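You operate a simulated robot arm through the tools that you are given. There is no shell and no other tool.

The job below is to be done with a simulated two-armed robot. You get a single attempt, and the scene is never put back.

JOB
Hand-pump till the relief valve opens at 25 bar, then drop to zero.
Fine: set the relief knob to 25, pump till the display drops back, hold the orange lever till the logger shows 0, then knob back to 55. Leave the cart's other valves, levers and pump controls as they are.

It is judged by the outcome, as a careful person would: the job done as asked, and still so three seconds after it is handed in. It fails if anything else is knocked over, pushed out of place, dropped, spilled or broken.

ROBOT AND FRAMES
Two 7-joint arms with fingered hands on one trunk that stands fixed in place. Base frame: the origin is at the foot of the trunk, x ahead of it, y to its left, z up. Units: m, rad, N and s.
The left shoulder is at [0.04, 0.146, 1.229], the right one opposite. With the tool pointing down near the work surface each hand reaches from about 0.1 to 0.66 m from the base axis, measured 20 degrees to its own side. Payload 4 kg a hand.
The tool frame of a hand sits at the grasp point between the pads (the TCP): z along the fingers, y along the line on which they close. The tips reach 0.026 m beyond it. The gripper opens to 0.148 m; its body begins 0.073 m behind the TCP. The gripper is a hand of 3 fingers: y runs from the thumb to the fingers, the wrist lies at [0, 0, -0.224] in the tool frame, and closing takes about 1.5 s.
Orientation is that of the tool frame in the base frame, as a unit quaternion [x, y, z, w]. With the fingers straight down and closing along the base's y, the tool's x points along the base's -x, its y along +y and its z along -z.

CONTROLS
- The arms move only by the tool send_rows. It takes "left_motion", "right_motion" or both (then of equal length, played together; a hand with none holds still); each is a list that holds one entry, the list of rows, each a list of 7 numbers: the shift along the tool's x, y, z in m, then the turn, a rotation vector about the tool's x, y, z in rad, then the opening in per cent of the stroke, from 0 (shut) to 100 (fully open). In form: [[[x, y, z, ax, ay, az, hand], ...]]. A call has 1 to 20 rows; each row shifts and turns the commanded pose from where the row before left it, along the tool's axes as they then stand. Rows are played at 5 a second. More than 0.05 m and 0.15 rad between two rows, or a gripper value outside its range, and nothing of the call is played. Where a pose cannot be reached the arm comes as near as it can. A force on the tool above 40 N (or 10 N above the force at the start of the call, whichever is more), or a blocked arm, ends the call early, and 0.2 s more pass. Each finger travels about 0.108 m/s and halts on what it meets, pressing with about 22 N; the grip force reading is that of the motor and also rises with nothing between the fingers. The clock runs only during rows and for 0.2 s after the last one: add rows that do not move to give the fingers time. It gives the time, the measured TCP pose, the force on the tool (base axes), the opening and the grip force at its end, in the units of the frame above (readings bear some noise), with the torque about the TCP (base axes, N m) and any sound that the robot's microphone picked up.
- Cameras (640 x 400 px; columns grow to the right, rows downward): "scene" is now at [0.0959, 0.057, 1.4748]; the picture's right is [0.56, -0.83, -0.00], its down [-0.45, -0.31, -0.84] and it looks along [0.69, 0.47, -0.55] (base axes); focal length 314 px, centre (320, 200). "left" rides on the left gripper at [-0.068, -0.039, -0.09] in its tool frame; the picture's right is [0.50, -0.87, 0.00], its down [0.66, 0.38, -0.65] and it looks along [0.57, 0.33, 0.76] (tool axes); focal length 222 px, centre (320, 200). "right" rides on the right gripper at [0.068, -0.039, -0.09] in its tool frame; the picture's right is [0.50, 0.87, 0.00], its down [-0.66, 0.38, -0.65] and it looks along [-0.57, 0.33, 0.76] (tool axes); focal length 222 px, centre (320, 200). There is no depth. A picture from a camera that has moved, and an enlarged one, comes with that camera's place and axes in the base frame and with its lens. The place of the scene camera against the robot may be out by one fixed shift of up to 0.018 m in any direction.
- capture(camera): a new picture of that camera. The clock stands still meanwhile.
- raise_lower(by): moves the trunk up (or, below 0, down) by that many m; the arms and the scene camera ride with it, the base frame stays. It gives what a move gives, with no picture.
- grasp_type(shape, hand): the hand has 3 fingers and takes this shape, open, in about a second: jaw (thumb against the fingers, like two jaws); tri (thumb and two fingers); tip (a fingertip pinch); poke (one finger out to press); point (the index stretched); flat (the hand flat); cup (the hand cupped); fist (a fist). The gripper value then closes the fingers along that shape, each until it touches; the sizes above hold for jaw. It gives what a move gives, with no picture.
- aim_head(pan, tilt): turns the head with the scene camera to pan (to the left, within 1.501 rad either way) and tilt (down, from -0.506 to 1.204), counted from straight ahead of the robot. It gives what a move gives.
- inspect(camera, box): a new picture of the part [left, top, right, bottom] of that camera's present view, enlarged. The clock stands still meanwhile.
- finish_job(): hands the job in; it is judged then, once.

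Nothing tells you positions but the pictures and the camera data. Unless the task says otherwise, let go and move clear before handing in.

The tools are called after "Call:" as a command line: name --argument value ..., lists and objects as JSON in quotes. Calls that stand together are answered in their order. send_rows: Moves the arms, as the interface text tells. Its arguments: {"type":"object","properties":{"left_motion":{"type":"array","items":{"type":"array","items":{"type":"array","items":{"type":"number"}}}},"right_motion":{"type":"array","items":{"type":"array","items":{"type":"array","items":{"type":"number"}}}}},"required":[]} The other tools are called the same way: raise_lower (by) moves the trunk up or down; grasp_type (shape, hand) gives the hand a shape; aim_head (pan, tilt) turns the head that bears the scene camera; capture (camera) takes a picture; inspect (camera, box) takes an enlarged picture of a part of a camera's view; finish_job () hands the job in.

At the start:

```text
clock: 0.0
left_tcp_pos: [0.3895, 0.4414, 1.2559]
left_ee_rot: [0.0, 1.0, 0.0, 0.0]
left_force: [0.9, 1.4, -1.7]
left_moment: [0.0, 0.05, 0.04]
left_gripper_width: 0.1478
left_finger_force: 0.1
left_shape: jaw
right_tcp_pos: [0.377, 0.0572, 1.1977]
right_ee_rot: [0.0, 1.0, 0.0, 0.0]
right_force: [-0.2, -0.2, 0.0]
right_moment: [0.01, 0.04, 0.01]
right_gripper_width: 0.148
right_finger_force: 0.1
right_shape: jaw
trunk travel left (down, up): [-0.4, 0.106]
head pan, tilt (commanded): [0.599, 0.578]
```

scene: 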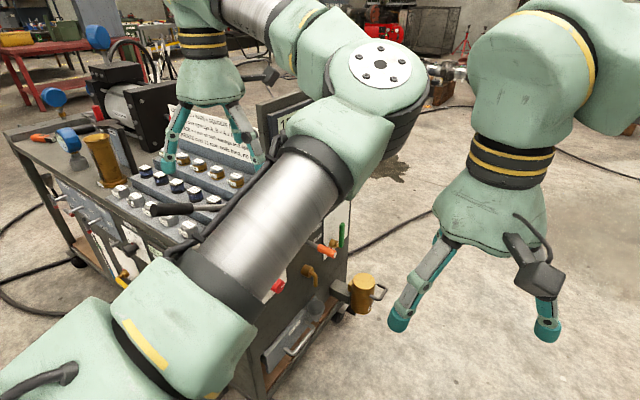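
right: 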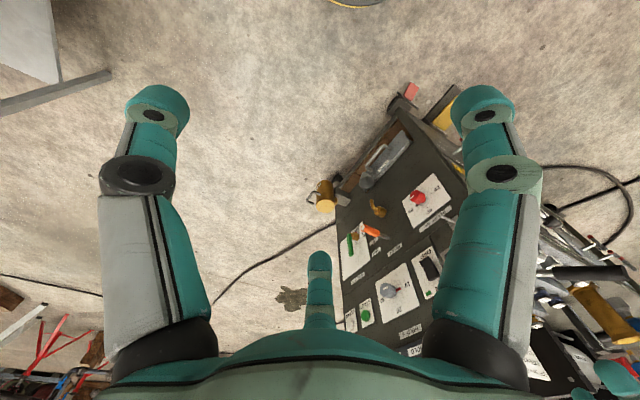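
left: 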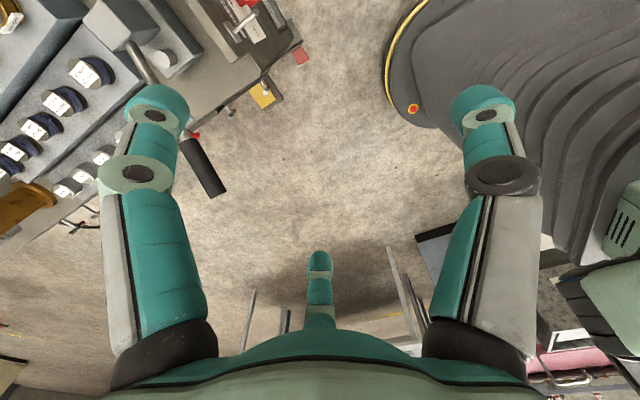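

I see a hydraulic test cart ahead and to the left, partly hidden behind my arms, with a panel on its end bearing knobs and levers. I'll look closer at the panel, the labels and the display before moving.

Call:
inspect --camera "right" --box '[320, 80, 480, 360]'

Call:
inspect --camera "scene" --box '[40, 60, 280, 240]'

Call:
inspect --camera "scene" --box '[220, 180, 400, 380]'

Call:
inspect --camera "left" --box '[0, 0, 320, 200]'

```text
1.43 times, centred on (400, 220) of right
camera zoom: at [0.309, 0.017, 1.288], right [-0.5, 0.87, 0.0], down [0.66, 0.38, 0.65], along [0.57, 0.33, -0.76], focal length 317 px, centre (206, 171)
```

zoom: 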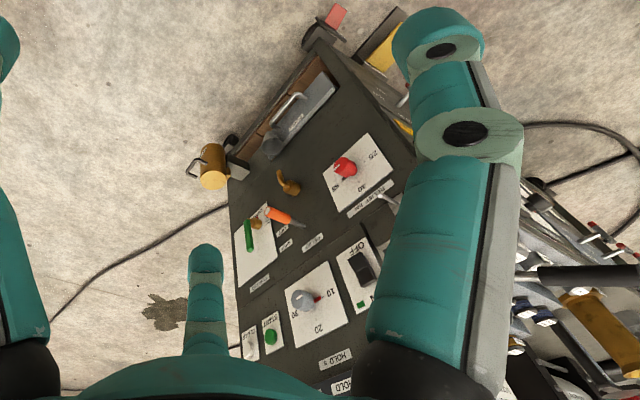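

```text
2.22 times, centred on (160, 150) of scene
camera zoom: at [0.0959, 0.057, 1.4748], right [0.56, -0.83, 0.0], down [-0.45, -0.31, -0.84], along [0.69, 0.47, -0.55], focal length 698 px, centre (676, 311)
```

zoom: 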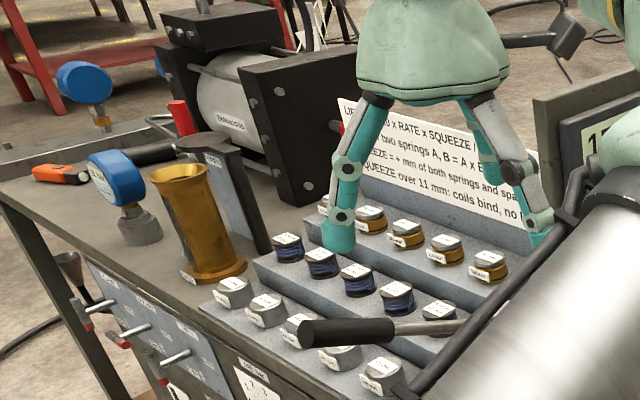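

```text
2.00 times, centred on (310, 280) of scene
camera zoom: at [0.0959, 0.057, 1.4748], right [0.56, -0.83, 0.0], down [-0.45, -0.31, -0.84], along [0.69, 0.47, -0.55], focal length 628 px, centre (340, 40)
```

zoom: 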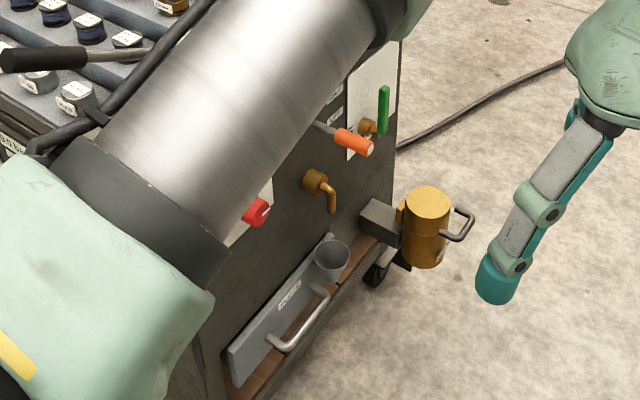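

```text
2.00 times, centred on (160, 100) of left
camera zoom: at [0.4585, 0.4029, 1.3449], right [-0.5, -0.87, 0.0], down [-0.66, 0.38, 0.65], along [-0.57, 0.33, -0.76], focal length 444 px, centre (640, 400)
```

zoom: 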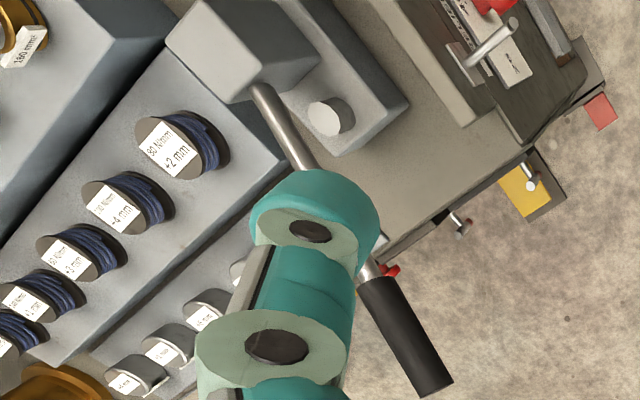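

The relief knob (red), orange lever and spout are on the end panel that faces me, around (0.55, 0.51, 0.76) to (0.67, 0.42, 0.84). A pump-like lever with a black grip lies on top, near (0.35, 0.66, 1.08). My left arm blocks the view, so I'll lift it up and back before taking clear pictures.

Call:
send_rows --left_motion '[[[0, 0, -0.04, 0, 0, 0, 100], [0, 0, -0.05, 0, 0, 0, 100], [0.02, 0, -0.04, 0, 0, 0, 100], [0.04, 0, 0, 0, 0, 0, 100], [0.04, 0, 0, 0, 0, 0, 100], [0.04, 0, 0, 0, 0, 0, 100]]]'

Call:
capture --camera "scene"

Call:
capture --camera "left"

```text
clock: 1.4
left_tcp_pos: [0.2514, 0.4443, 1.3853]
left_ee_rot: [0.001, 1.0, 0.0, 0.001]
left_force: [-0.4, -0.4, -0.7]
left_moment: [-0.02, -0.06, -0.01]
left_gripper_width: 0.1478
left_finger_force: 0.0
left_shape: jaw
right_tcp_pos: [0.3767, 0.0573, 1.1977]
right_ee_rot: [0.0, 1.0, 0.0, 0.0]
right_force: [0.0, 0.0, 0.0]
right_moment: [0.03, 0.0, 0.01]
right_gripper_width: 0.148
right_finger_force: 0.0
right_shape: jaw
trunk travel left (down, up): [-0.4, 0.106]
head pan, tilt (commanded): [0.599, 0.578]
```

```text
taken
camera scene: at [0.0944, 0.0576, 1.4748], right [0.56, -0.83, 0.0], down [-0.45, -0.31, -0.84], along [0.69, 0.47, -0.55], focal length 314 px, centre (320, 200)
```

scene: 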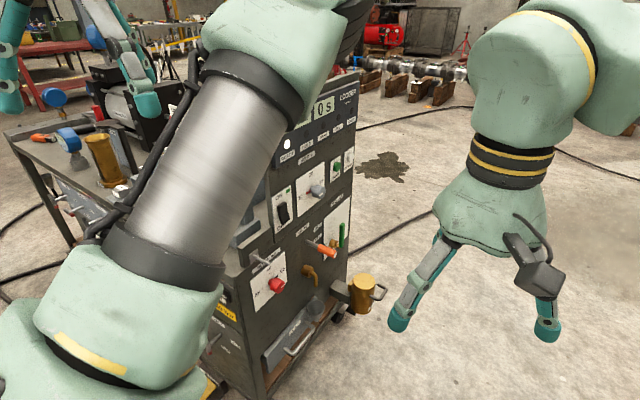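

```text
taken
camera left: at [0.3184, 0.405, 1.4744], right [-0.5, -0.87, 0.0], down [-0.66, 0.38, 0.65], along [-0.57, 0.33, -0.76], focal length 222 px, centre (320, 200)
```

left: 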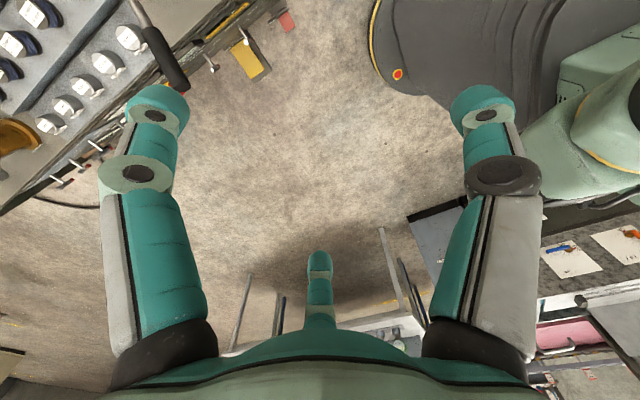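

The panel with the LOGGER display, knobs and levers is now in view. I'll zoom in to read it.

Call:
inspect --camera "scene" --box '[240, 75, 370, 205]'

Call:
inspect --camera "scene" --box '[200, 190, 370, 320]'

Call:
inspect --camera "scene" --box '[180, 270, 340, 400]'

Call:
inspect --camera "scene" --box '[0, 90, 180, 250]'

```text
3.08 times, centred on (305, 140) of scene
camera zoom: at [0.0944, 0.0576, 1.4748], right [0.56, -0.83, 0.0], down [-0.45, -0.31, -0.84], along [0.69, 0.47, -0.55], focal length 967 px, centre (366, 385)
```

zoom: 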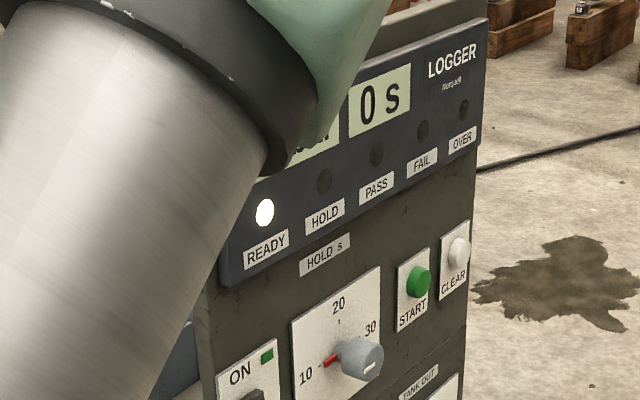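

```text
3.08 times, centred on (285, 255) of scene
camera zoom: at [0.0944, 0.0576, 1.4748], right [0.56, -0.83, 0.0], down [-0.45, -0.31, -0.84], along [0.69, 0.47, -0.55], focal length 967 px, centre (428, 31)
```

zoom: 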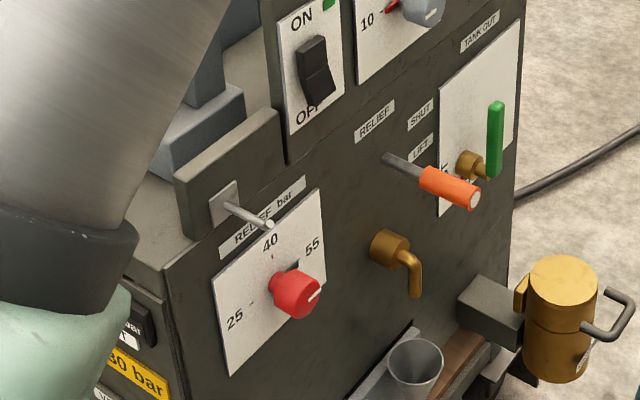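

```text
3.08 times, centred on (260, 335) of scene
camera zoom: at [0.0944, 0.0576, 1.4748], right [0.56, -0.83, 0.0], down [-0.45, -0.31, -0.84], along [0.69, 0.47, -0.55], focal length 967 px, centre (505, -215)
```

zoom: 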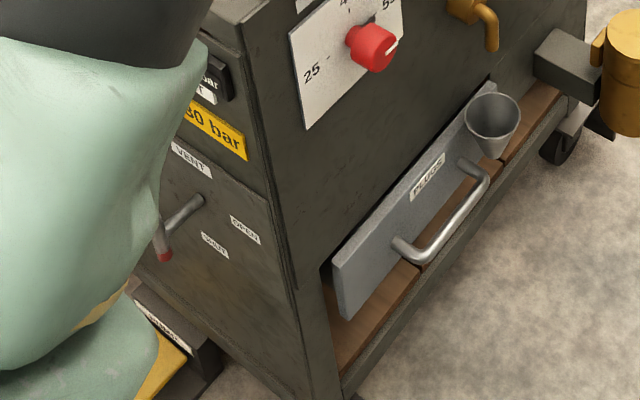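

```text
2.50 times, centred on (90, 170) of scene
camera zoom: at [0.0944, 0.0576, 1.4748], right [0.56, -0.83, 0.0], down [-0.45, -0.31, -0.84], along [0.69, 0.47, -0.55], focal length 785 px, centre (895, 275)
```

zoom: 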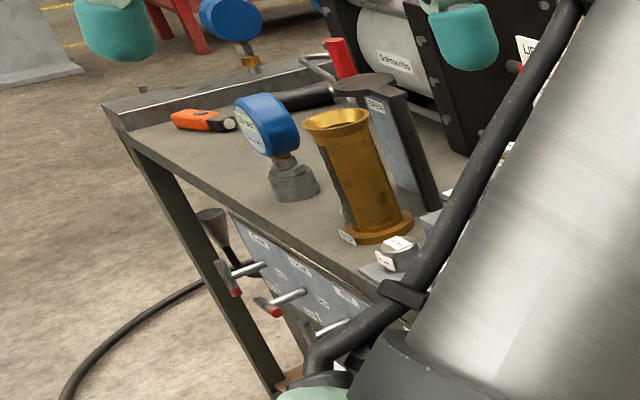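

The relief knob points at 55, and the 25, 40 and 55 marks are readable. I'll swing the left arm farther left so I can see the top of the cart and the display.

Call:
send_rows --left_motion '[[[0.03, 0.04, 0, 0, 0, 0, 100], [0.03, 0.04, 0, 0, 0, 0, 100], [0.03, 0.04, 0, 0, 0, 0, 100], [0.03, 0.04, 0, 0, 0, 0, 100], [0.03, 0.04, 0, 0, 0, 0, 100]]]'

Call:
raise_lower --by 0.1

Call:
capture --camera "scene"

```text
clock: 2.6
left_tcp_pos: [0.097, 0.6449, 1.3828]
left_ee_rot: [0.001, 1.0, -0.001, 0.001]
left_force: [0.1, 0.5, 0.5]
left_moment: [0.03, -0.01, -0.02]
left_gripper_width: 0.1477
left_finger_force: 0.1
left_shape: jaw
right_tcp_pos: [0.3752, 0.0581, 1.1986]
right_ee_rot: [-0.001, 1.0, 0.001, 0.0]
right_force: [-0.2, 0.0, 0.8]
right_moment: [-0.04, -0.01, 0.03]
right_gripper_width: 0.1481
right_finger_force: 0.1
right_shape: jaw
trunk travel left (down, up): [-0.4, 0.106]
head pan, tilt (commanded): [0.599, 0.578]
```

```text
clock: 3.9
left_tcp_pos: [0.0997, 0.6415, 1.4834]
left_ee_rot: [-0.001, 1.0, 0.001, 0.0]
left_force: [-0.4, -0.3, 0.7]
left_moment: [0.05, 0.0, 0.02]
left_gripper_width: 0.1479
left_finger_force: 0.1
left_shape: jaw
right_tcp_pos: [0.377, 0.0556, 1.2981]
right_ee_rot: [-0.001, 1.0, 0.0, 0.0]
right_force: [-0.1, -0.2, -0.5]
right_moment: [0.02, 0.01, -0.01]
right_gripper_width: 0.148
right_finger_force: 0.1
right_shape: jaw
trunk travel left (down, up): [-0.5, 0.006]
head pan, tilt (commanded): [0.599, 0.578]
```

```text
taken
camera scene: at [0.0955, 0.0573, 1.5751], right [0.56, -0.83, 0.0], down [-0.45, -0.31, -0.84], along [0.69, 0.47, -0.55], focal length 314 px, centre (320, 200)
```

scene: 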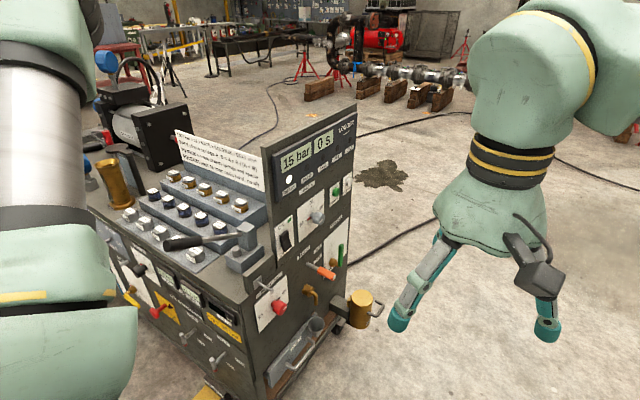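

Now most of the cart is in view and the logger reads about 15 bar, 0 s. I'll zoom in on each part.

Call:
inspect --camera "scene" --box '[255, 100, 365, 250]'

Call:
inspect --camera "scene" --box '[130, 120, 290, 270]'

Call:
inspect --camera "scene" --box '[90, 240, 260, 400]'

Call:
inspect --camera "scene" --box '[235, 220, 365, 340]'

```text
2.67 times, centred on (310, 175) of scene
camera zoom: at [0.0955, 0.0573, 1.5751], right [0.56, -0.83, 0.0], down [-0.45, -0.31, -0.84], along [0.69, 0.47, -0.55], focal length 838 px, centre (347, 267)
```

zoom: 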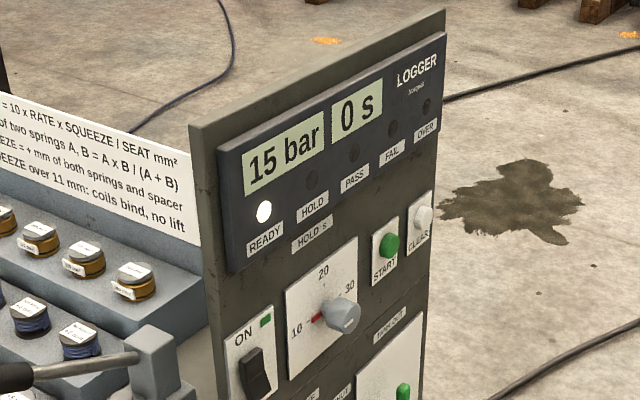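

```text
2.67 times, centred on (210, 195) of scene
camera zoom: at [0.0955, 0.0573, 1.5751], right [0.56, -0.83, 0.0], down [-0.45, -0.31, -0.84], along [0.69, 0.47, -0.55], focal length 838 px, centre (613, 213)
```

zoom: 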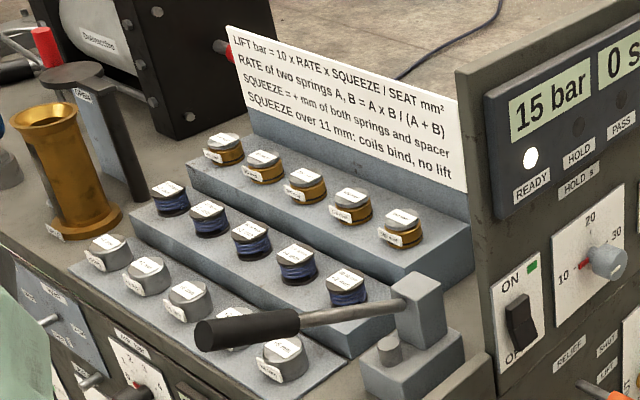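

```text
2.50 times, centred on (175, 320) of scene
camera zoom: at [0.0955, 0.0573, 1.5751], right [0.56, -0.83, 0.0], down [-0.45, -0.31, -0.84], along [0.69, 0.47, -0.55], focal length 785 px, centre (682, -100)
```

zoom: 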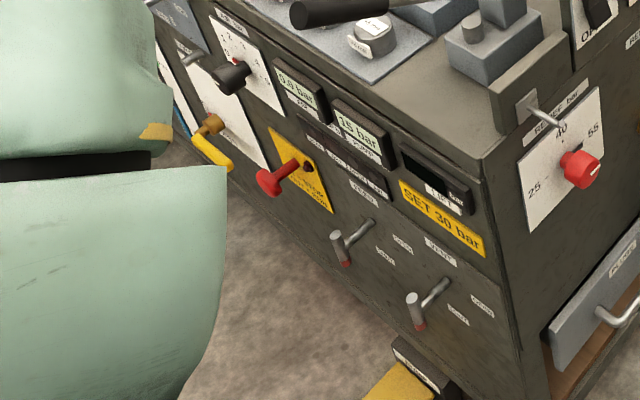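

```text
3.33 times, centred on (300, 280) of scene
camera zoom: at [0.0955, 0.0573, 1.5751], right [0.56, -0.83, 0.0], down [-0.45, -0.31, -0.84], along [0.69, 0.47, -0.55], focal length 1047 px, centre (387, -67)
```

zoom: 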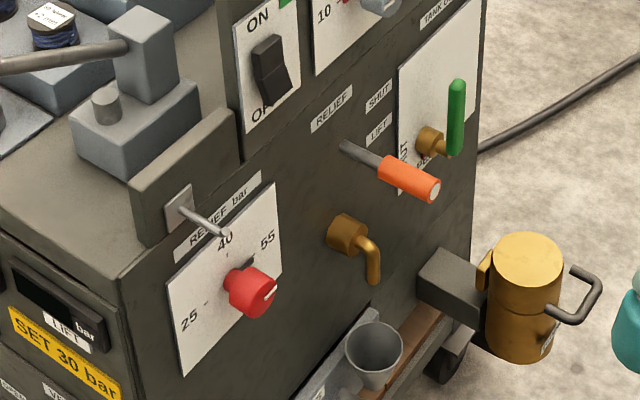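

The black-gripped hand pump lever sits on a block beside the panel, with its grip end near (0.35, 0.67, 1.08). The knob face is near (0.54, 0.51, 0.77) and the logger reads 15 bar. I'll bring the left hand round in front of the panel for a close frontal look, and shift the right hand aside.

Call:
send_rows --left_motion '[[[-0.019, -0.0425, 0.012, 0, 0, 0, 100], [-0.019, -0.0425, 0.012, 0, 0, 0, 100], [-0.019, -0.0425, 0.012, 0, 0, 0, 100], [-0.019, -0.0425, 0.012, 0, 0, 0, 100], [-0.019, -0.0425, 0.012, 0, 0, 0, 100], [-0.019, -0.0425, 0.012, 0, 0, 0, 100], [-0.019, -0.0425, 0.012, 0, 0, 0, 100], [-0.019, -0.0425, 0.012, 0, 0, 0, 100]]]' --right_motion '[[[0, -0.025, 0, 0, 0, 0, 100], [0, -0.025, 0, 0, 0, 0, 100], [0, -0.025, 0, 0, 0, 0, 100], [0, -0.025, 0, 0, 0, 0, 100], [0, -0.025, 0, 0, 0, 0, 100], [0, -0.025, 0, 0, 0, 0, 100], [0, 0, 0, 0, 0, 0, 100], [0, 0, 0, 0, 0, 0, 100]]]'

Call:
capture --camera "scene"

```text
clock: 5.7
left_tcp_pos: [0.2515, 0.2998, 1.3883]
left_ee_rot: [-0.002, 1.0, 0.002, 0.001]
left_force: [0.2, 0.1, -1.0]
left_moment: [-0.02, 0.02, -0.01]
left_gripper_width: 0.1481
left_finger_force: 0.2
left_shape: jaw
right_tcp_pos: [0.3793, -0.0962, 1.2978]
right_ee_rot: [0.0, 1.0, 0.001, -0.002]
right_force: [-0.4, -0.4, 0.8]
right_moment: [0.01, 0.01, 0.0]
right_gripper_width: 0.148
right_finger_force: 0.1
right_shape: jaw
trunk travel left (down, up): [-0.5, 0.006]
head pan, tilt (commanded): [0.599, 0.578]
```

```text
taken
camera scene: at [0.0963, 0.0542, 1.5748], right [0.56, -0.83, 0.0], down [-0.45, -0.31, -0.84], along [0.69, 0.47, -0.54], focal length 314 px, centre (320, 200)
```

scene: 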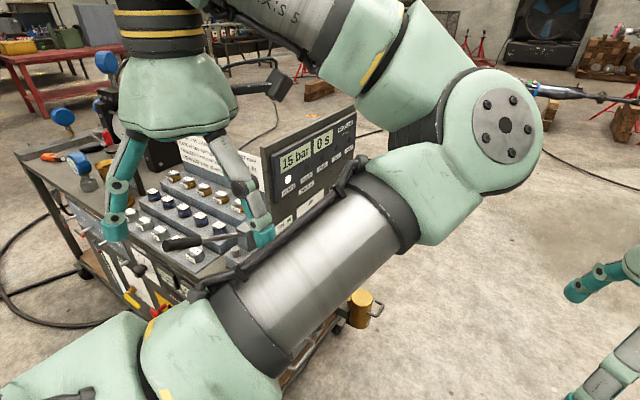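

The elbow is folded forward to the right and clear of the cart. I'll turn the left hand to face the panel, tool axis along roughly (0.57, 0.82, 0), while moving it ahead and down.

Call:
send_rows --left_motion '[[[0, 0, 0, 0, 0, -0.1373, 100], [0, 0, 0, 0, 0, -0.1373, 100], [0, 0, 0, 0, 0, -0.1373, 100], [0, 0, 0, 0, 0, -0.1373, 100], [0, 0, 0, 0, 0, -0.1373, 100], [0, 0, 0, 0, 0, -0.1373, 100], [0, 0, 0, 0, 0, -0.1373, 100], [-0.0127, -0.0107, 0.027, 0, -0.1428, 0, 100], [-0.0087, -0.0107, 0.0285, 0, -0.1428, 0, 100], [-0.0046, -0.0107, 0.0295, 0, -0.1428, 0, 100], [-0.0003, -0.0107, 0.0298, 0, -0.1428, 0, 100], [0.0039, -0.0107, 0.0296, 0, -0.1428, 0, 100], [0.0081, -0.0107, 0.0287, 0, -0.1428, 0, 100], [0.0121, -0.0107, 0.0273, 0, -0.1428, 0, 100], [0.0158, -0.0107, 0.0253, 0, -0.1428, 0, 100], [0.0193, -0.0107, 0.0228, 0, -0.1428, 0, 100], [0.0223, -0.0107, 0.0198, 0, -0.1428, 0, 100], [0.0249, -0.0107, 0.0164, 0, -0.1428, 0, 100]]]'

Call:
capture --camera "scene"

Call:
capture --camera "left"

```text
clock: 9.5
left_tcp_pos: [0.4036, 0.3426, 1.4119]
left_ee_rot: [-0.326, 0.675, 0.335, 0.571]
left_force: [-1.0, 0.0, -0.4]
left_moment: [0.02, -0.01, 0.03]
left_gripper_width: 0.1481
left_finger_force: 0.0
left_shape: jaw
left hand out of reach, approached as far as the arm can: row 9, 10, 11, 12, 13, 14, 15, 16, 17, 18
right_tcp_pos: [0.3773, -0.0933, 1.2965]
right_ee_rot: [0.0, 1.0, 0.0, 0.0]
right_force: [0.0, -0.7, -1.2]
right_moment: [-0.02, 0.01, -0.01]
right_gripper_width: 0.1477
right_finger_force: 0.0
right_shape: jaw
trunk travel left (down, up): [-0.5, 0.006]
head pan, tilt (commanded): [0.599, 0.578]
```

```text
taken
camera scene: at [0.0955, 0.0571, 1.5748], right [0.56, -0.83, 0.0], down [-0.45, -0.31, -0.84], along [0.69, 0.47, -0.55], focal length 314 px, centre (320, 200)
```

scene: 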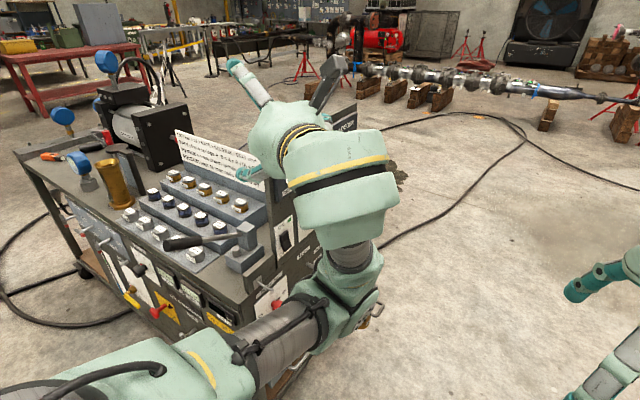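

```text
taken
camera left: at [0.3942, 0.2499, 1.4852], right [0.65, -0.52, -0.56], down [-0.76, -0.36, -0.54], along [0.07, 0.77, -0.63], focal length 222 px, centre (320, 200)
```

left: 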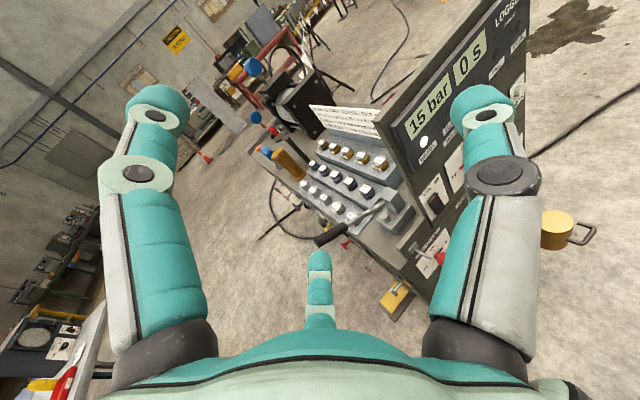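

The arm folded too tightly and stopped short in height, though the orientation is nearly right. I'll send a couple of null rows to learn where the commanded pose stands.

Call:
send_rows --left_motion '[[[0, 0, 0.01, 0, 0, 0, 100], [0, 0, 0.01, 0, 0, 0, 100]]]'

```text
clock: 10.1
left_tcp_pos: [0.4048, 0.3584, 1.4207]
left_ee_rot: [-0.326, 0.671, 0.332, 0.577]
left_force: [-0.3, -0.2, 0.3]
left_moment: [0.0, 0.01, -0.01]
left_gripper_width: 0.1481
left_finger_force: 0.0
left_shape: jaw
left hand out of reach, approached as far as the arm can: row 1, 2
right_tcp_pos: [0.3778, -0.0924, 1.2972]
right_ee_rot: [-0.001, 1.0, 0.0, -0.001]
right_force: [0.8, 1.1, -0.5]
right_moment: [0.01, 0.03, 0.0]
right_gripper_width: 0.1478
right_finger_force: 0.0
right_shape: jaw
trunk travel left (down, up): [-0.5, 0.006]
head pan, tilt (commanded): [0.599, 0.578]
```

Call:
send_rows --left_motion '[[[-0.04, 0, 0, 0, 0, 0, 100], [-0.01, 0, 0, 0, 0, 0, 100]]]'

```text
clock: 10.7
left_tcp_pos: [0.4084, 0.3611, 1.471]
left_ee_rot: [-0.327, 0.669, 0.333, 0.579]
left_force: [0.3, -0.5, -0.6]
left_moment: [0.0, 0.01, -0.01]
left_gripper_width: 0.148
left_finger_force: 0.0
left_shape: jaw
right_tcp_pos: [0.3788, -0.0924, 1.2976]
right_ee_rot: [0.0, 1.0, 0.0, -0.001]
right_force: [-0.3, 0.1, -0.1]
right_moment: [0.0, -0.01, 0.02]
right_gripper_width: 0.1479
right_finger_force: 0.0
right_shape: jaw
trunk travel left (down, up): [-0.5, 0.006]
head pan, tilt (commanded): [0.599, 0.578]
```

Commands re-base on the achieved pose, so there is no hidden offset. I'll lower the trunk to bring the left hand nearer the knob's height, then check clearances.

Call:
raise_lower --by -0.3

Call:
capture --camera "scene"

Call:
capture --camera "left"

Call:
capture --camera "right"

```text
clock: 13.7
left_tcp_pos: [0.4085, 0.3597, 1.1704]
left_ee_rot: [-0.327, 0.669, 0.333, 0.579]
left_force: [0.8, -0.1, 0.5]
left_moment: [-0.02, 0.02, 0.01]
left_gripper_width: 0.148
left_finger_force: 0.0
left_shape: jaw
right_tcp_pos: [0.3778, -0.0939, 0.9988]
right_ee_rot: [0.0, 1.0, -0.001, 0.001]
right_force: [0.6, 0.8, -0.6]
right_moment: [0.01, 0.01, 0.0]
right_gripper_width: 0.1479
right_finger_force: 0.2
right_shape: jaw
trunk travel left (down, up): [-0.2, 0.306]
head pan, tilt (commanded): [0.599, 0.578]
```

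```text
taken
camera scene: at [0.0957, 0.0569, 1.2757], right [0.56, -0.83, 0.0], down [-0.45, -0.31, -0.84], along [0.69, 0.47, -0.55], focal length 314 px, centre (320, 200)
```

scene: 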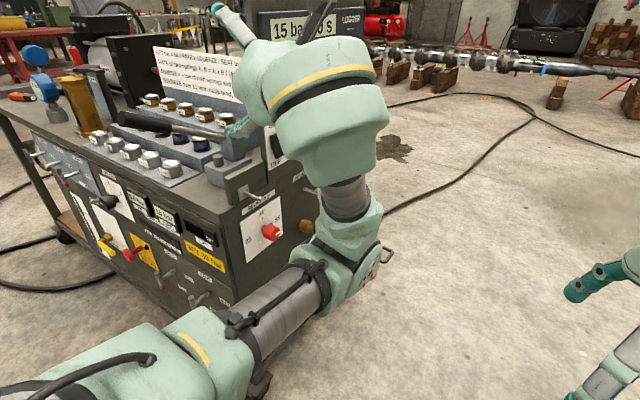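

```text
taken
camera left: at [0.3988, 0.2677, 1.2443], right [0.65, -0.51, -0.55], down [-0.75, -0.36, -0.55], along [0.09, 0.78, -0.62], focal length 222 px, centre (320, 200)
```

left: 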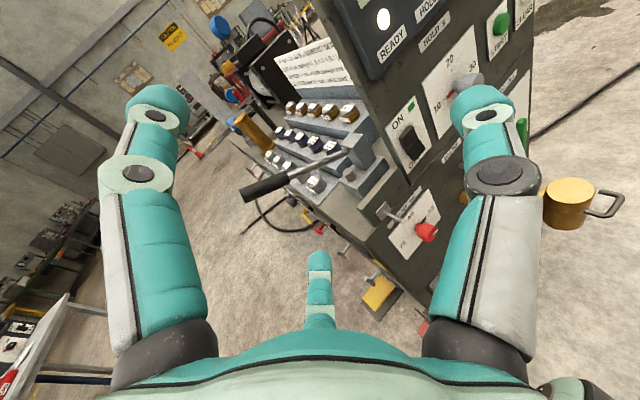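

```text
taken
camera right: at [0.3094, -0.1327, 1.0891], right [-0.5, 0.87, 0.0], down [0.66, 0.38, 0.65], along [0.57, 0.33, -0.76], focal length 222 px, centre (320, 200)
```

right: 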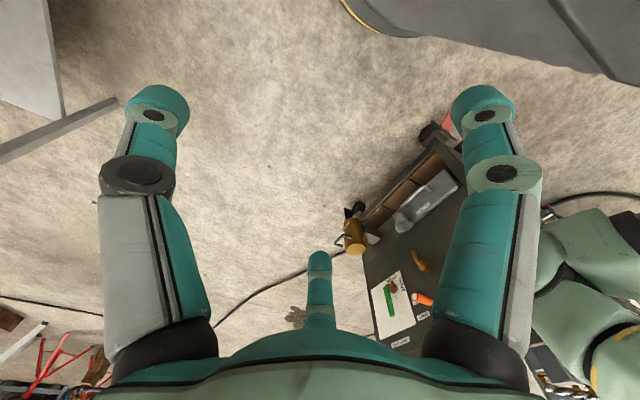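

The left camera places the knob face at about (0.538, 0.498, 0.774), and nothing lies below the hand. I'll level the hand and lower it in front of the knob, while the right hand moves farther right.

Call:
send_rows --left_motion '[[[0.03, 0, 0.0, 0, -0.055, 0, 100], [0.04, 0, 0.002, 0, -0.054, 0, 100], [0.045, -0.002, 0.004, 0, 0, 0, 80], [0.045, -0.002, 0.004, 0, 0, 0, 70], [0.045, -0.002, 0.004, 0, 0, 0, 60]]]' --right_motion '[[[0, -0.03, 0, 0, 0, 0, 100], [0, -0.03, 0, 0, 0, 0, 100], [0, -0.03, 0, 0, 0, 0, 100], [0, -0.03, 0, 0, 0, 0, 100], [0, -0.03, 0, 0, 0, 0, 100]]]'

Call:
capture --camera "scene"

Call:
capture --camera "left"

```text
clock: 14.9
left_tcp_pos: [0.3971, 0.3353, 1.1529]
left_ee_rot: [-0.308, 0.638, 0.351, 0.612]
left_force: [0.1, 0.3, -0.1]
left_moment: [-0.01, 0.03, -0.01]
left_gripper_width: 0.0894
left_finger_force: 0.0
left_shape: jaw
left hand out of reach, approached as far as the arm can: row 1, 2, 3, 4, 5
right_tcp_pos: [0.3793, -0.2438, 0.9991]
right_ee_rot: [0.001, 1.0, 0.001, -0.001]
right_force: [0.1, 1.0, -0.3]
right_moment: [-0.01, 0.0, 0.01]
right_gripper_width: 0.1479
right_finger_force: 0.1
right_shape: jaw
trunk travel left (down, up): [-0.2, 0.306]
head pan, tilt (commanded): [0.599, 0.578]
```

```text
taken
camera scene: at [0.0954, 0.0559, 1.2758], right [0.56, -0.83, 0.0], down [-0.45, -0.31, -0.84], along [0.69, 0.47, -0.54], focal length 314 px, centre (320, 200)
```

scene: 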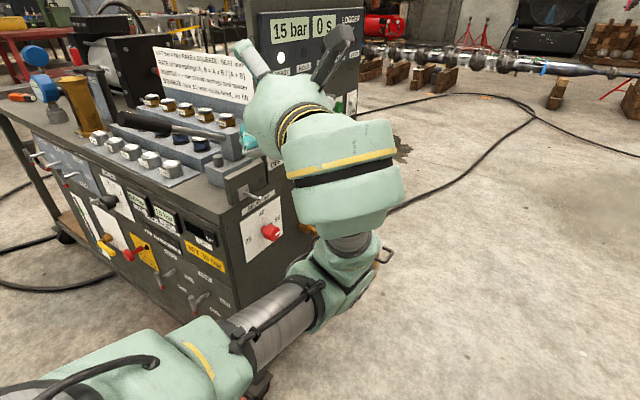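

```text
taken
camera left: at [0.3821, 0.2361, 1.217], right [0.68, -0.47, -0.56], down [-0.72, -0.3, -0.62], along [0.12, 0.83, -0.54], focal length 222 px, centre (320, 200)
```

left: 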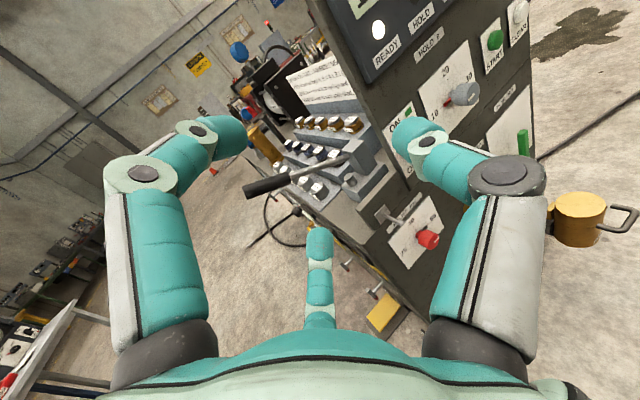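

The wrist was folded too close to the shoulder. I'll go forward about 0.1 m first, which still leaves about 0.13 m to the panel, and then down.

Call:
send_rows --left_motion '[[[0, -0.01, 0.04, 0, 0, 0, 60], [0, -0.012, 0.04, 0, 0, 0, 60], [0, 0, 0.02, 0, 0, 0, 60], [0.04, 0, 0, 0, 0, 0, 60], [0.04, 0, 0, 0, 0, 0, 60], [0.04, 0, 0, 0, 0, 0, 60], [0.04, 0, 0, 0, 0, 0, 60]]]'

Call:
capture --camera "scene"

Call:
capture --camera "left"

```text
clock: 16.5
left_tcp_pos: [0.3976, 0.3897, 1.1668]
left_ee_rot: [-0.308, 0.639, 0.35, 0.612]
left_force: [-0.5, -0.5, -0.1]
left_moment: [-0.02, 0.02, 0.01]
left_gripper_width: 0.0891
left_finger_force: 0.2
left_shape: jaw
left hand out of reach, approached as far as the arm can: row 1, 2, 3, 4, 5, 6, 7
right_tcp_pos: [0.3784, -0.2433, 0.9981]
right_ee_rot: [-0.001, 1.0, 0.0, 0.0]
right_force: [-0.4, 0.4, -0.7]
right_moment: [-0.03, 0.02, -0.02]
right_gripper_width: 0.1478
right_finger_force: 0.0
right_shape: jaw
trunk travel left (down, up): [-0.2, 0.306]
head pan, tilt (commanded): [0.599, 0.578]
```

```text
taken
camera scene: at [0.0958, 0.0566, 1.2757], right [0.56, -0.83, 0.0], down [-0.45, -0.31, -0.84], along [0.69, 0.47, -0.55], focal length 314 px, centre (320, 200)
```

scene: 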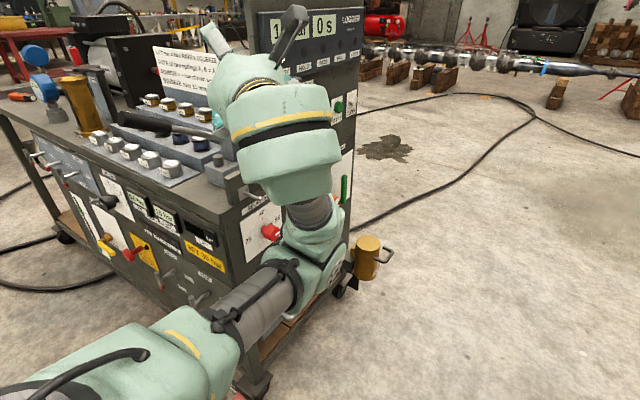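

```text
taken
camera left: at [0.3835, 0.2908, 1.2311], right [0.68, -0.47, -0.56], down [-0.72, -0.3, -0.62], along [0.12, 0.83, -0.55], focal length 222 px, centre (320, 200)
```

left: 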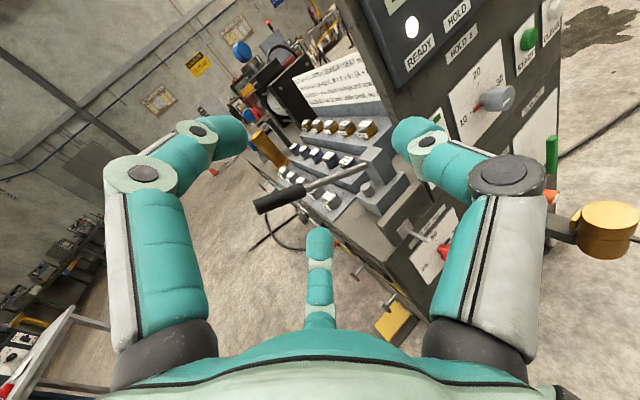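

The wrist is at a joint limit with the elbow low, so this posture won't do. I'll pitch the hand back to pointing down about the TCP to recover the elbow-up posture, then retry from lower and farther out.

Call:
send_rows --left_motion '[[[0, 0, 0, 0, 0.14, 0, 60], [0, 0, 0, 0, 0.14, 0, 60], [0, 0, 0, 0, 0.14, 0, 60], [0, 0, 0, 0, 0.14, 0, 60], [0, 0, 0, 0, 0.14, 0, 60], [0, 0, 0, 0, 0.14, 0, 60], [0, 0, 0, 0, 0.14, 0, 60], [0, 0, 0, 0, 0.14, 0, 60], [0, 0, 0, 0, 0.14, 0, 60], [0, 0, 0, 0, 0.14, 0, 60], [0, 0, 0, 0, 0.14, 0, 60]]]'

Call:
capture --camera "scene"

Call:
capture --camera "left"

```text
clock: 18.9
left_tcp_pos: [0.3962, 0.3904, 1.1688]
left_ee_rot: [-0.466, 0.884, 0.037, -0.003]
left_force: [0.7, -0.3, 0.1]
left_moment: [-0.02, -0.02, 0.03]
left_gripper_width: 0.0894
left_finger_force: 0.0
left_shape: jaw
right_tcp_pos: [0.3794, -0.2412, 0.9977]
right_ee_rot: [0.0, 1.0, 0.0, 0.0]
right_force: [0.3, 0.2, -0.5]
right_moment: [-0.01, 0.01, -0.02]
right_gripper_width: 0.1479
right_finger_force: 0.0
right_shape: jaw
trunk travel left (down, up): [-0.2, 0.306]
head pan, tilt (commanded): [0.599, 0.578]
```

```text
taken
camera scene: at [0.0953, 0.0575, 1.2757], right [0.56, -0.83, 0.0], down [-0.45, -0.31, -0.84], along [0.69, 0.47, -0.55], focal length 314 px, centre (320, 200)
```

scene: 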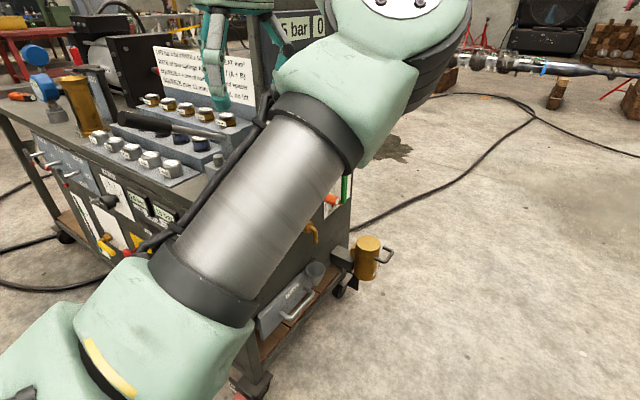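

```text
taken
camera left: at [0.4707, 0.4191, 1.2572], right [0.43, -0.9, -0.07], down [-0.66, -0.37, 0.66], along [-0.62, -0.23, -0.75], focal length 222 px, centre (320, 200)
```

left: 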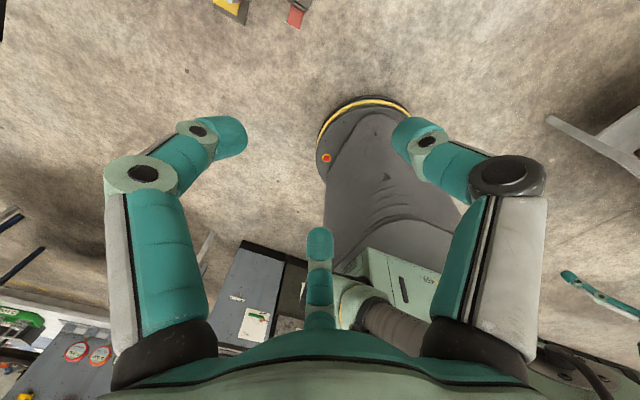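

The elbow-up posture is back. I'll now descend with the hand pointing down, well in front of the panel, and pitch up afterwards.

Call:
send_rows --left_motion '[[[0.0072, -0.0078, 0.0457, 0.0085, 0, 0, 60], [0.0072, -0.0078, 0.0457, 0.0085, 0, 0, 60], [0.0072, -0.0078, 0.0457, 0.0085, 0, 0, 60], [0.0072, -0.0078, 0.0457, 0.0085, 0, 0, 60], [0.0072, -0.0078, 0.0457, 0.0085, 0, 0, 60], [0.0072, -0.0078, 0.0457, 0.0085, 0, 0, 60], [0.0072, -0.0078, 0.0457, 0.0085, 0, 0, 60], [0.0072, -0.0078, 0.0457, 0.0085, 0, 0, 60]]]'

Call:
capture --camera "scene"

```text
clock: 20.7
left_tcp_pos: [0.4125, 0.341, 0.81]
left_ee_rot: [-0.465, 0.885, 0.007, 0.014]
left_force: [0.6, -0.8, -0.2]
left_moment: [0.02, -0.02, 0.0]
left_gripper_width: 0.0895
left_finger_force: 0.1
left_shape: jaw
left hand out of reach, approached as far as the arm can: row 7, 8
right_tcp_pos: [0.3789, -0.2421, 0.9981]
right_ee_rot: [-0.001, 1.0, 0.0, 0.0]
right_force: [-0.7, -0.2, -0.5]
right_moment: [0.04, -0.01, 0.01]
right_gripper_width: 0.148
right_finger_force: 0.0
right_shape: jaw
trunk travel left (down, up): [-0.2, 0.306]
head pan, tilt (commanded): [0.599, 0.578]
```

```text
taken
camera scene: at [0.096, 0.0569, 1.2757], right [0.56, -0.83, 0.0], down [-0.45, -0.31, -0.84], along [0.69, 0.47, -0.55], focal length 314 px, centre (320, 200)
```

scene: 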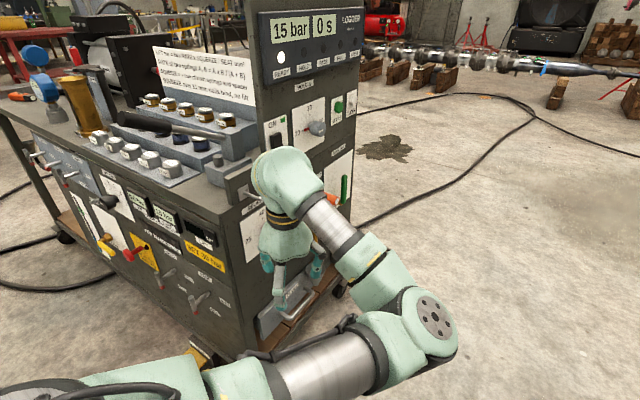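

The elbow is now on the right, which suits a hand pointing at the panel. I'll pitch the hand up to horizontal while easing forward a little.

Call:
send_rows --left_motion '[[[-0.0058, -0.0012, 0.0009, 0, -0.1428, 0, 60], [-0.0056, -0.0012, 0.0017, 0, -0.1428, 0, 60], [-0.0053, -0.0012, 0.0025, 0, -0.1428, 0, 60], [-0.0049, -0.0012, 0.0032, 0, -0.1428, 0, 60], [-0.0044, -0.0012, 0.0039, 0, -0.1428, 0, 60], [-0.0038, -0.0012, 0.0045, 0, -0.1428, 0, 60], [-0.0031, -0.0012, 0.005, 0, -0.1428, 0, 60], [-0.0024, -0.0012, 0.0054, 0, -0.1428, 0, 60], [-0.0016, -0.0012, 0.0057, 0, -0.1428, 0, 60], [-0.0008, -0.0012, 0.0058, 0, -0.1428, 0, 60], [0, -0.0012, 0.0059, 0, -0.1428, 0, 60]]]'

Call:
capture --camera "scene"

Call:
capture --camera "left"

```text
clock: 23.1
left_tcp_pos: [0.3745, 0.4664, 1.191]
left_ee_rot: [-0.325, 0.624, 0.333, 0.628]
left_force: [-0.2, 0.1, -0.1]
left_moment: [-0.02, 0.03, 0.0]
left_gripper_width: 0.0889
left_finger_force: 0.0
left_shape: jaw
left hand out of reach, approached as far as the arm can: row 2, 3, 4, 5, 6, 7, 8, 9, 10, 11
right_tcp_pos: [0.3788, -0.2423, 0.9973]
right_ee_rot: [0.0, 1.0, 0.0, 0.001]
right_force: [0.1, -0.2, -0.2]
right_moment: [0.0, -0.04, -0.03]
right_gripper_width: 0.148
right_finger_force: 0.1
right_shape: jaw
trunk travel left (down, up): [-0.2, 0.306]
head pan, tilt (commanded): [0.599, 0.578]
```

```text
taken
camera scene: at [0.0951, 0.0568, 1.2758], right [0.56, -0.83, 0.0], down [-0.45, -0.31, -0.84], along [0.69, 0.47, -0.55], focal length 314 px, centre (320, 200)
```

scene: 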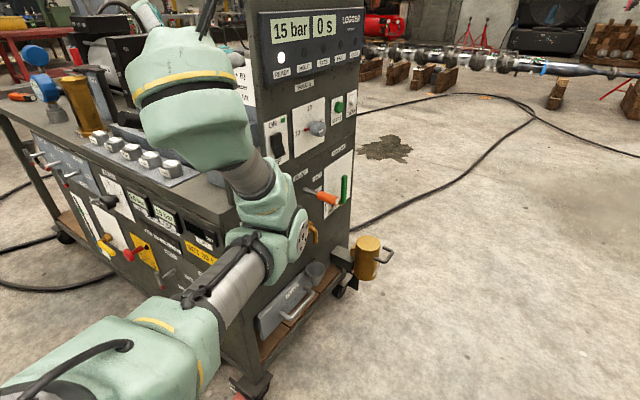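

```text
taken
camera left: at [0.3551, 0.3695, 1.2572], right [0.71, -0.49, -0.51], down [-0.68, -0.31, -0.66], along [0.16, 0.81, -0.56], focal length 222 px, centre (320, 200)
```

left: 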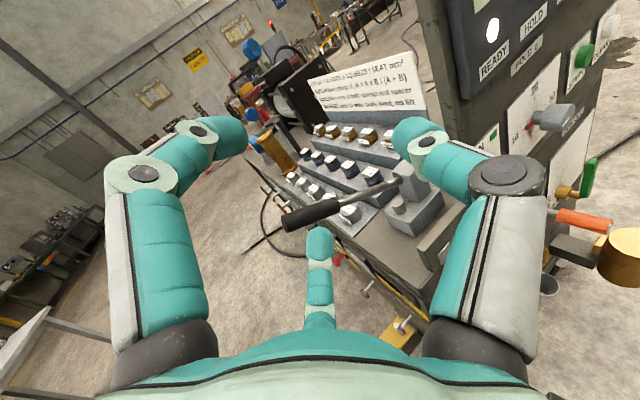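

The solver slid into the low-elbow posture again; the forces are quiet and the panel and logger look unchanged. The left arm is poorly placed for the knob, while the right shoulder points almost straight along the panel normal. I'll back the left arm out carefully and use the right hand on the panel.

Call:
send_rows --left_motion '[[[-0.03, 0, 0, 0, 0.0, 0, 60], [-0.03, 0, 0, 0, 0.14, 0, 60], [0, 0, 0, 0, 0.14, 0, 60], [0, 0, 0, 0, 0.14, 0, 60], [0, 0, 0, 0, 0.14, 0, 60]]]'

Call:
capture --camera "scene"

```text
clock: 24.3
left_tcp_pos: [0.3727, 0.4638, 1.2515]
left_ee_rot: [-0.405, 0.768, 0.231, 0.439]
left_force: [0.1, -0.1, -0.1]
left_moment: [0.0, 0.01, 0.01]
left_gripper_width: 0.0895
left_finger_force: 0.1
left_shape: jaw
right_tcp_pos: [0.3786, -0.2441, 0.9973]
right_ee_rot: [0.0, 1.0, 0.0, 0.0]
right_force: [-0.1, -0.1, 0.7]
right_moment: [-0.02, -0.01, -0.01]
right_gripper_width: 0.1482
right_finger_force: 0.1
right_shape: jaw
trunk travel left (down, up): [-0.2, 0.306]
head pan, tilt (commanded): [0.599, 0.578]
```

```text
taken
camera scene: at [0.0954, 0.0566, 1.2757], right [0.56, -0.83, 0.0], down [-0.45, -0.31, -0.84], along [0.69, 0.47, -0.55], focal length 314 px, centre (320, 200)
```

scene: 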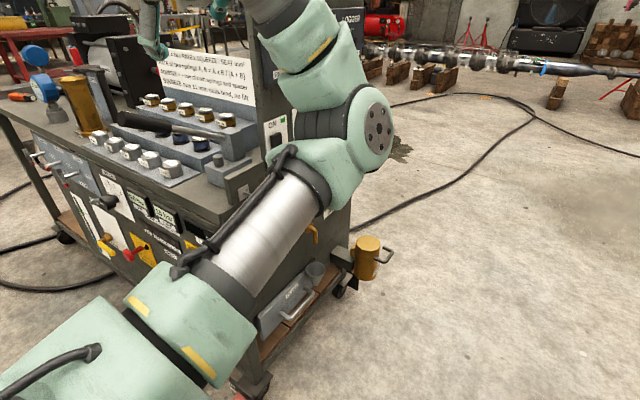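

Call:
send_rows --left_motion '[[[0, 0, 0, 0, 0.14, 0, 60], [0, 0, 0, 0, 0.14, 0, 60], [0, 0, 0, 0, 0.14, 0, 60], [0, 0, 0, 0, 0.14, 0, 60], [0, 0, 0, 0, 0.14, 0, 60], [0, 0, 0, 0, 0.14, 0, 60], [0, 0, 0, 0, 0.13, 0, 60]]]'

Call:
capture --camera "scene"

```text
clock: 25.9
left_tcp_pos: [0.3619, 0.4651, 1.2387]
left_ee_rot: [-0.464, 0.885, 0.017, 0.032]
left_force: [0.7, 0.4, 0.1]
left_moment: [-0.01, 0.01, 0.0]
left_gripper_width: 0.0893
left_finger_force: 0.2
left_shape: jaw
left hand out of reach, approached as far as the arm can: row 7
right_tcp_pos: [0.3792, -0.2433, 0.9978]
right_ee_rot: [0.0, 1.0, 0.0, 0.0]
right_force: [0.4, -0.9, 0.6]
right_moment: [-0.03, -0.01, -0.02]
right_gripper_width: 0.148
right_finger_force: 0.1
right_shape: jaw
trunk travel left (down, up): [-0.2, 0.306]
head pan, tilt (commanded): [0.599, 0.578]
```

```text
taken
camera scene: at [0.0955, 0.0575, 1.2757], right [0.56, -0.83, 0.0], down [-0.45, -0.31, -0.84], along [0.69, 0.47, -0.55], focal length 314 px, centre (320, 200)
```

scene: 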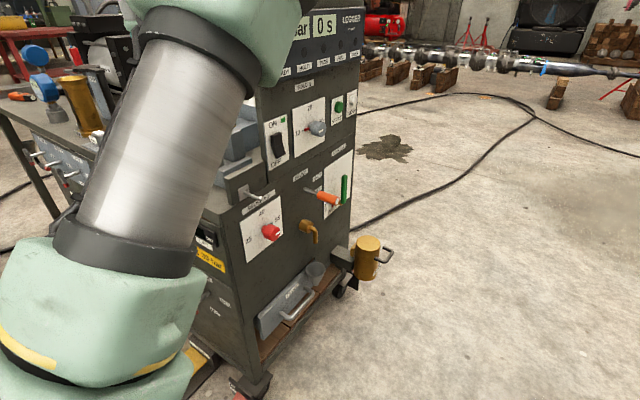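

The panel is clear now. I'll check that nothing was disturbed and measure it up close.

Call:
inspect --camera "scene" --box '[225, 160, 365, 260]'

Call:
inspect --camera "scene" --box '[235, 190, 315, 250]'

Call:
capture --camera "right"

```text
4.00 times, centred on (295, 210) of scene
camera zoom: at [0.0955, 0.0575, 1.2757], right [0.56, -0.83, 0.0], down [-0.45, -0.31, -0.84], along [0.69, 0.47, -0.55], focal length 1257 px, centre (420, 160)
```

zoom: 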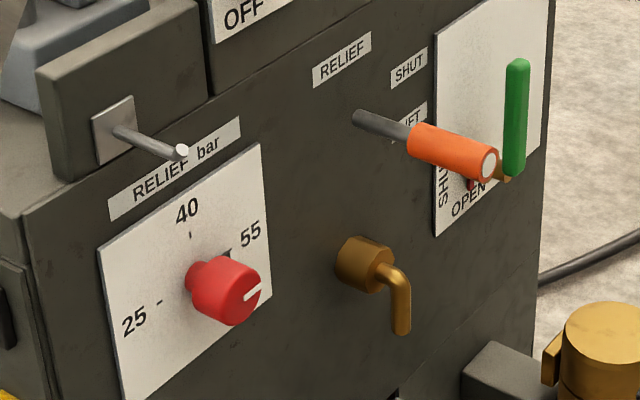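

```text
6.67 times, centred on (275, 220) of scene
camera zoom: at [0.0955, 0.0575, 1.2757], right [0.56, -0.83, 0.0], down [-0.45, -0.31, -0.84], along [0.69, 0.47, -0.55], focal length 2094 px, centre (620, 67)
```

zoom: 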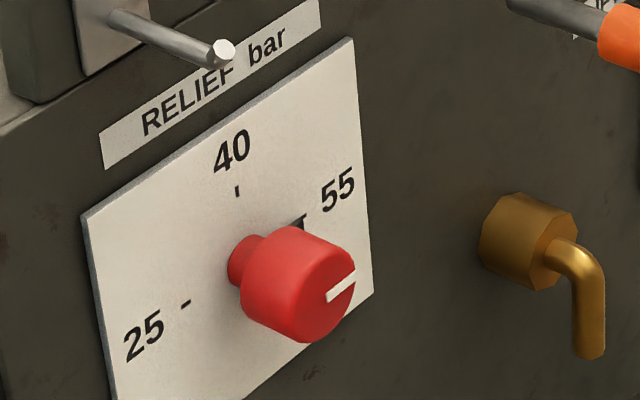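

```text
taken
camera right: at [0.3102, -0.2815, 1.0887], right [-0.5, 0.87, 0.0], down [0.66, 0.38, 0.65], along [0.57, 0.33, -0.76], focal length 222 px, centre (320, 200)
```

right: 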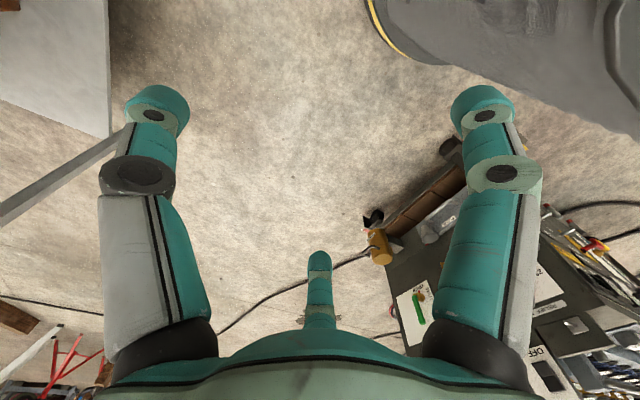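

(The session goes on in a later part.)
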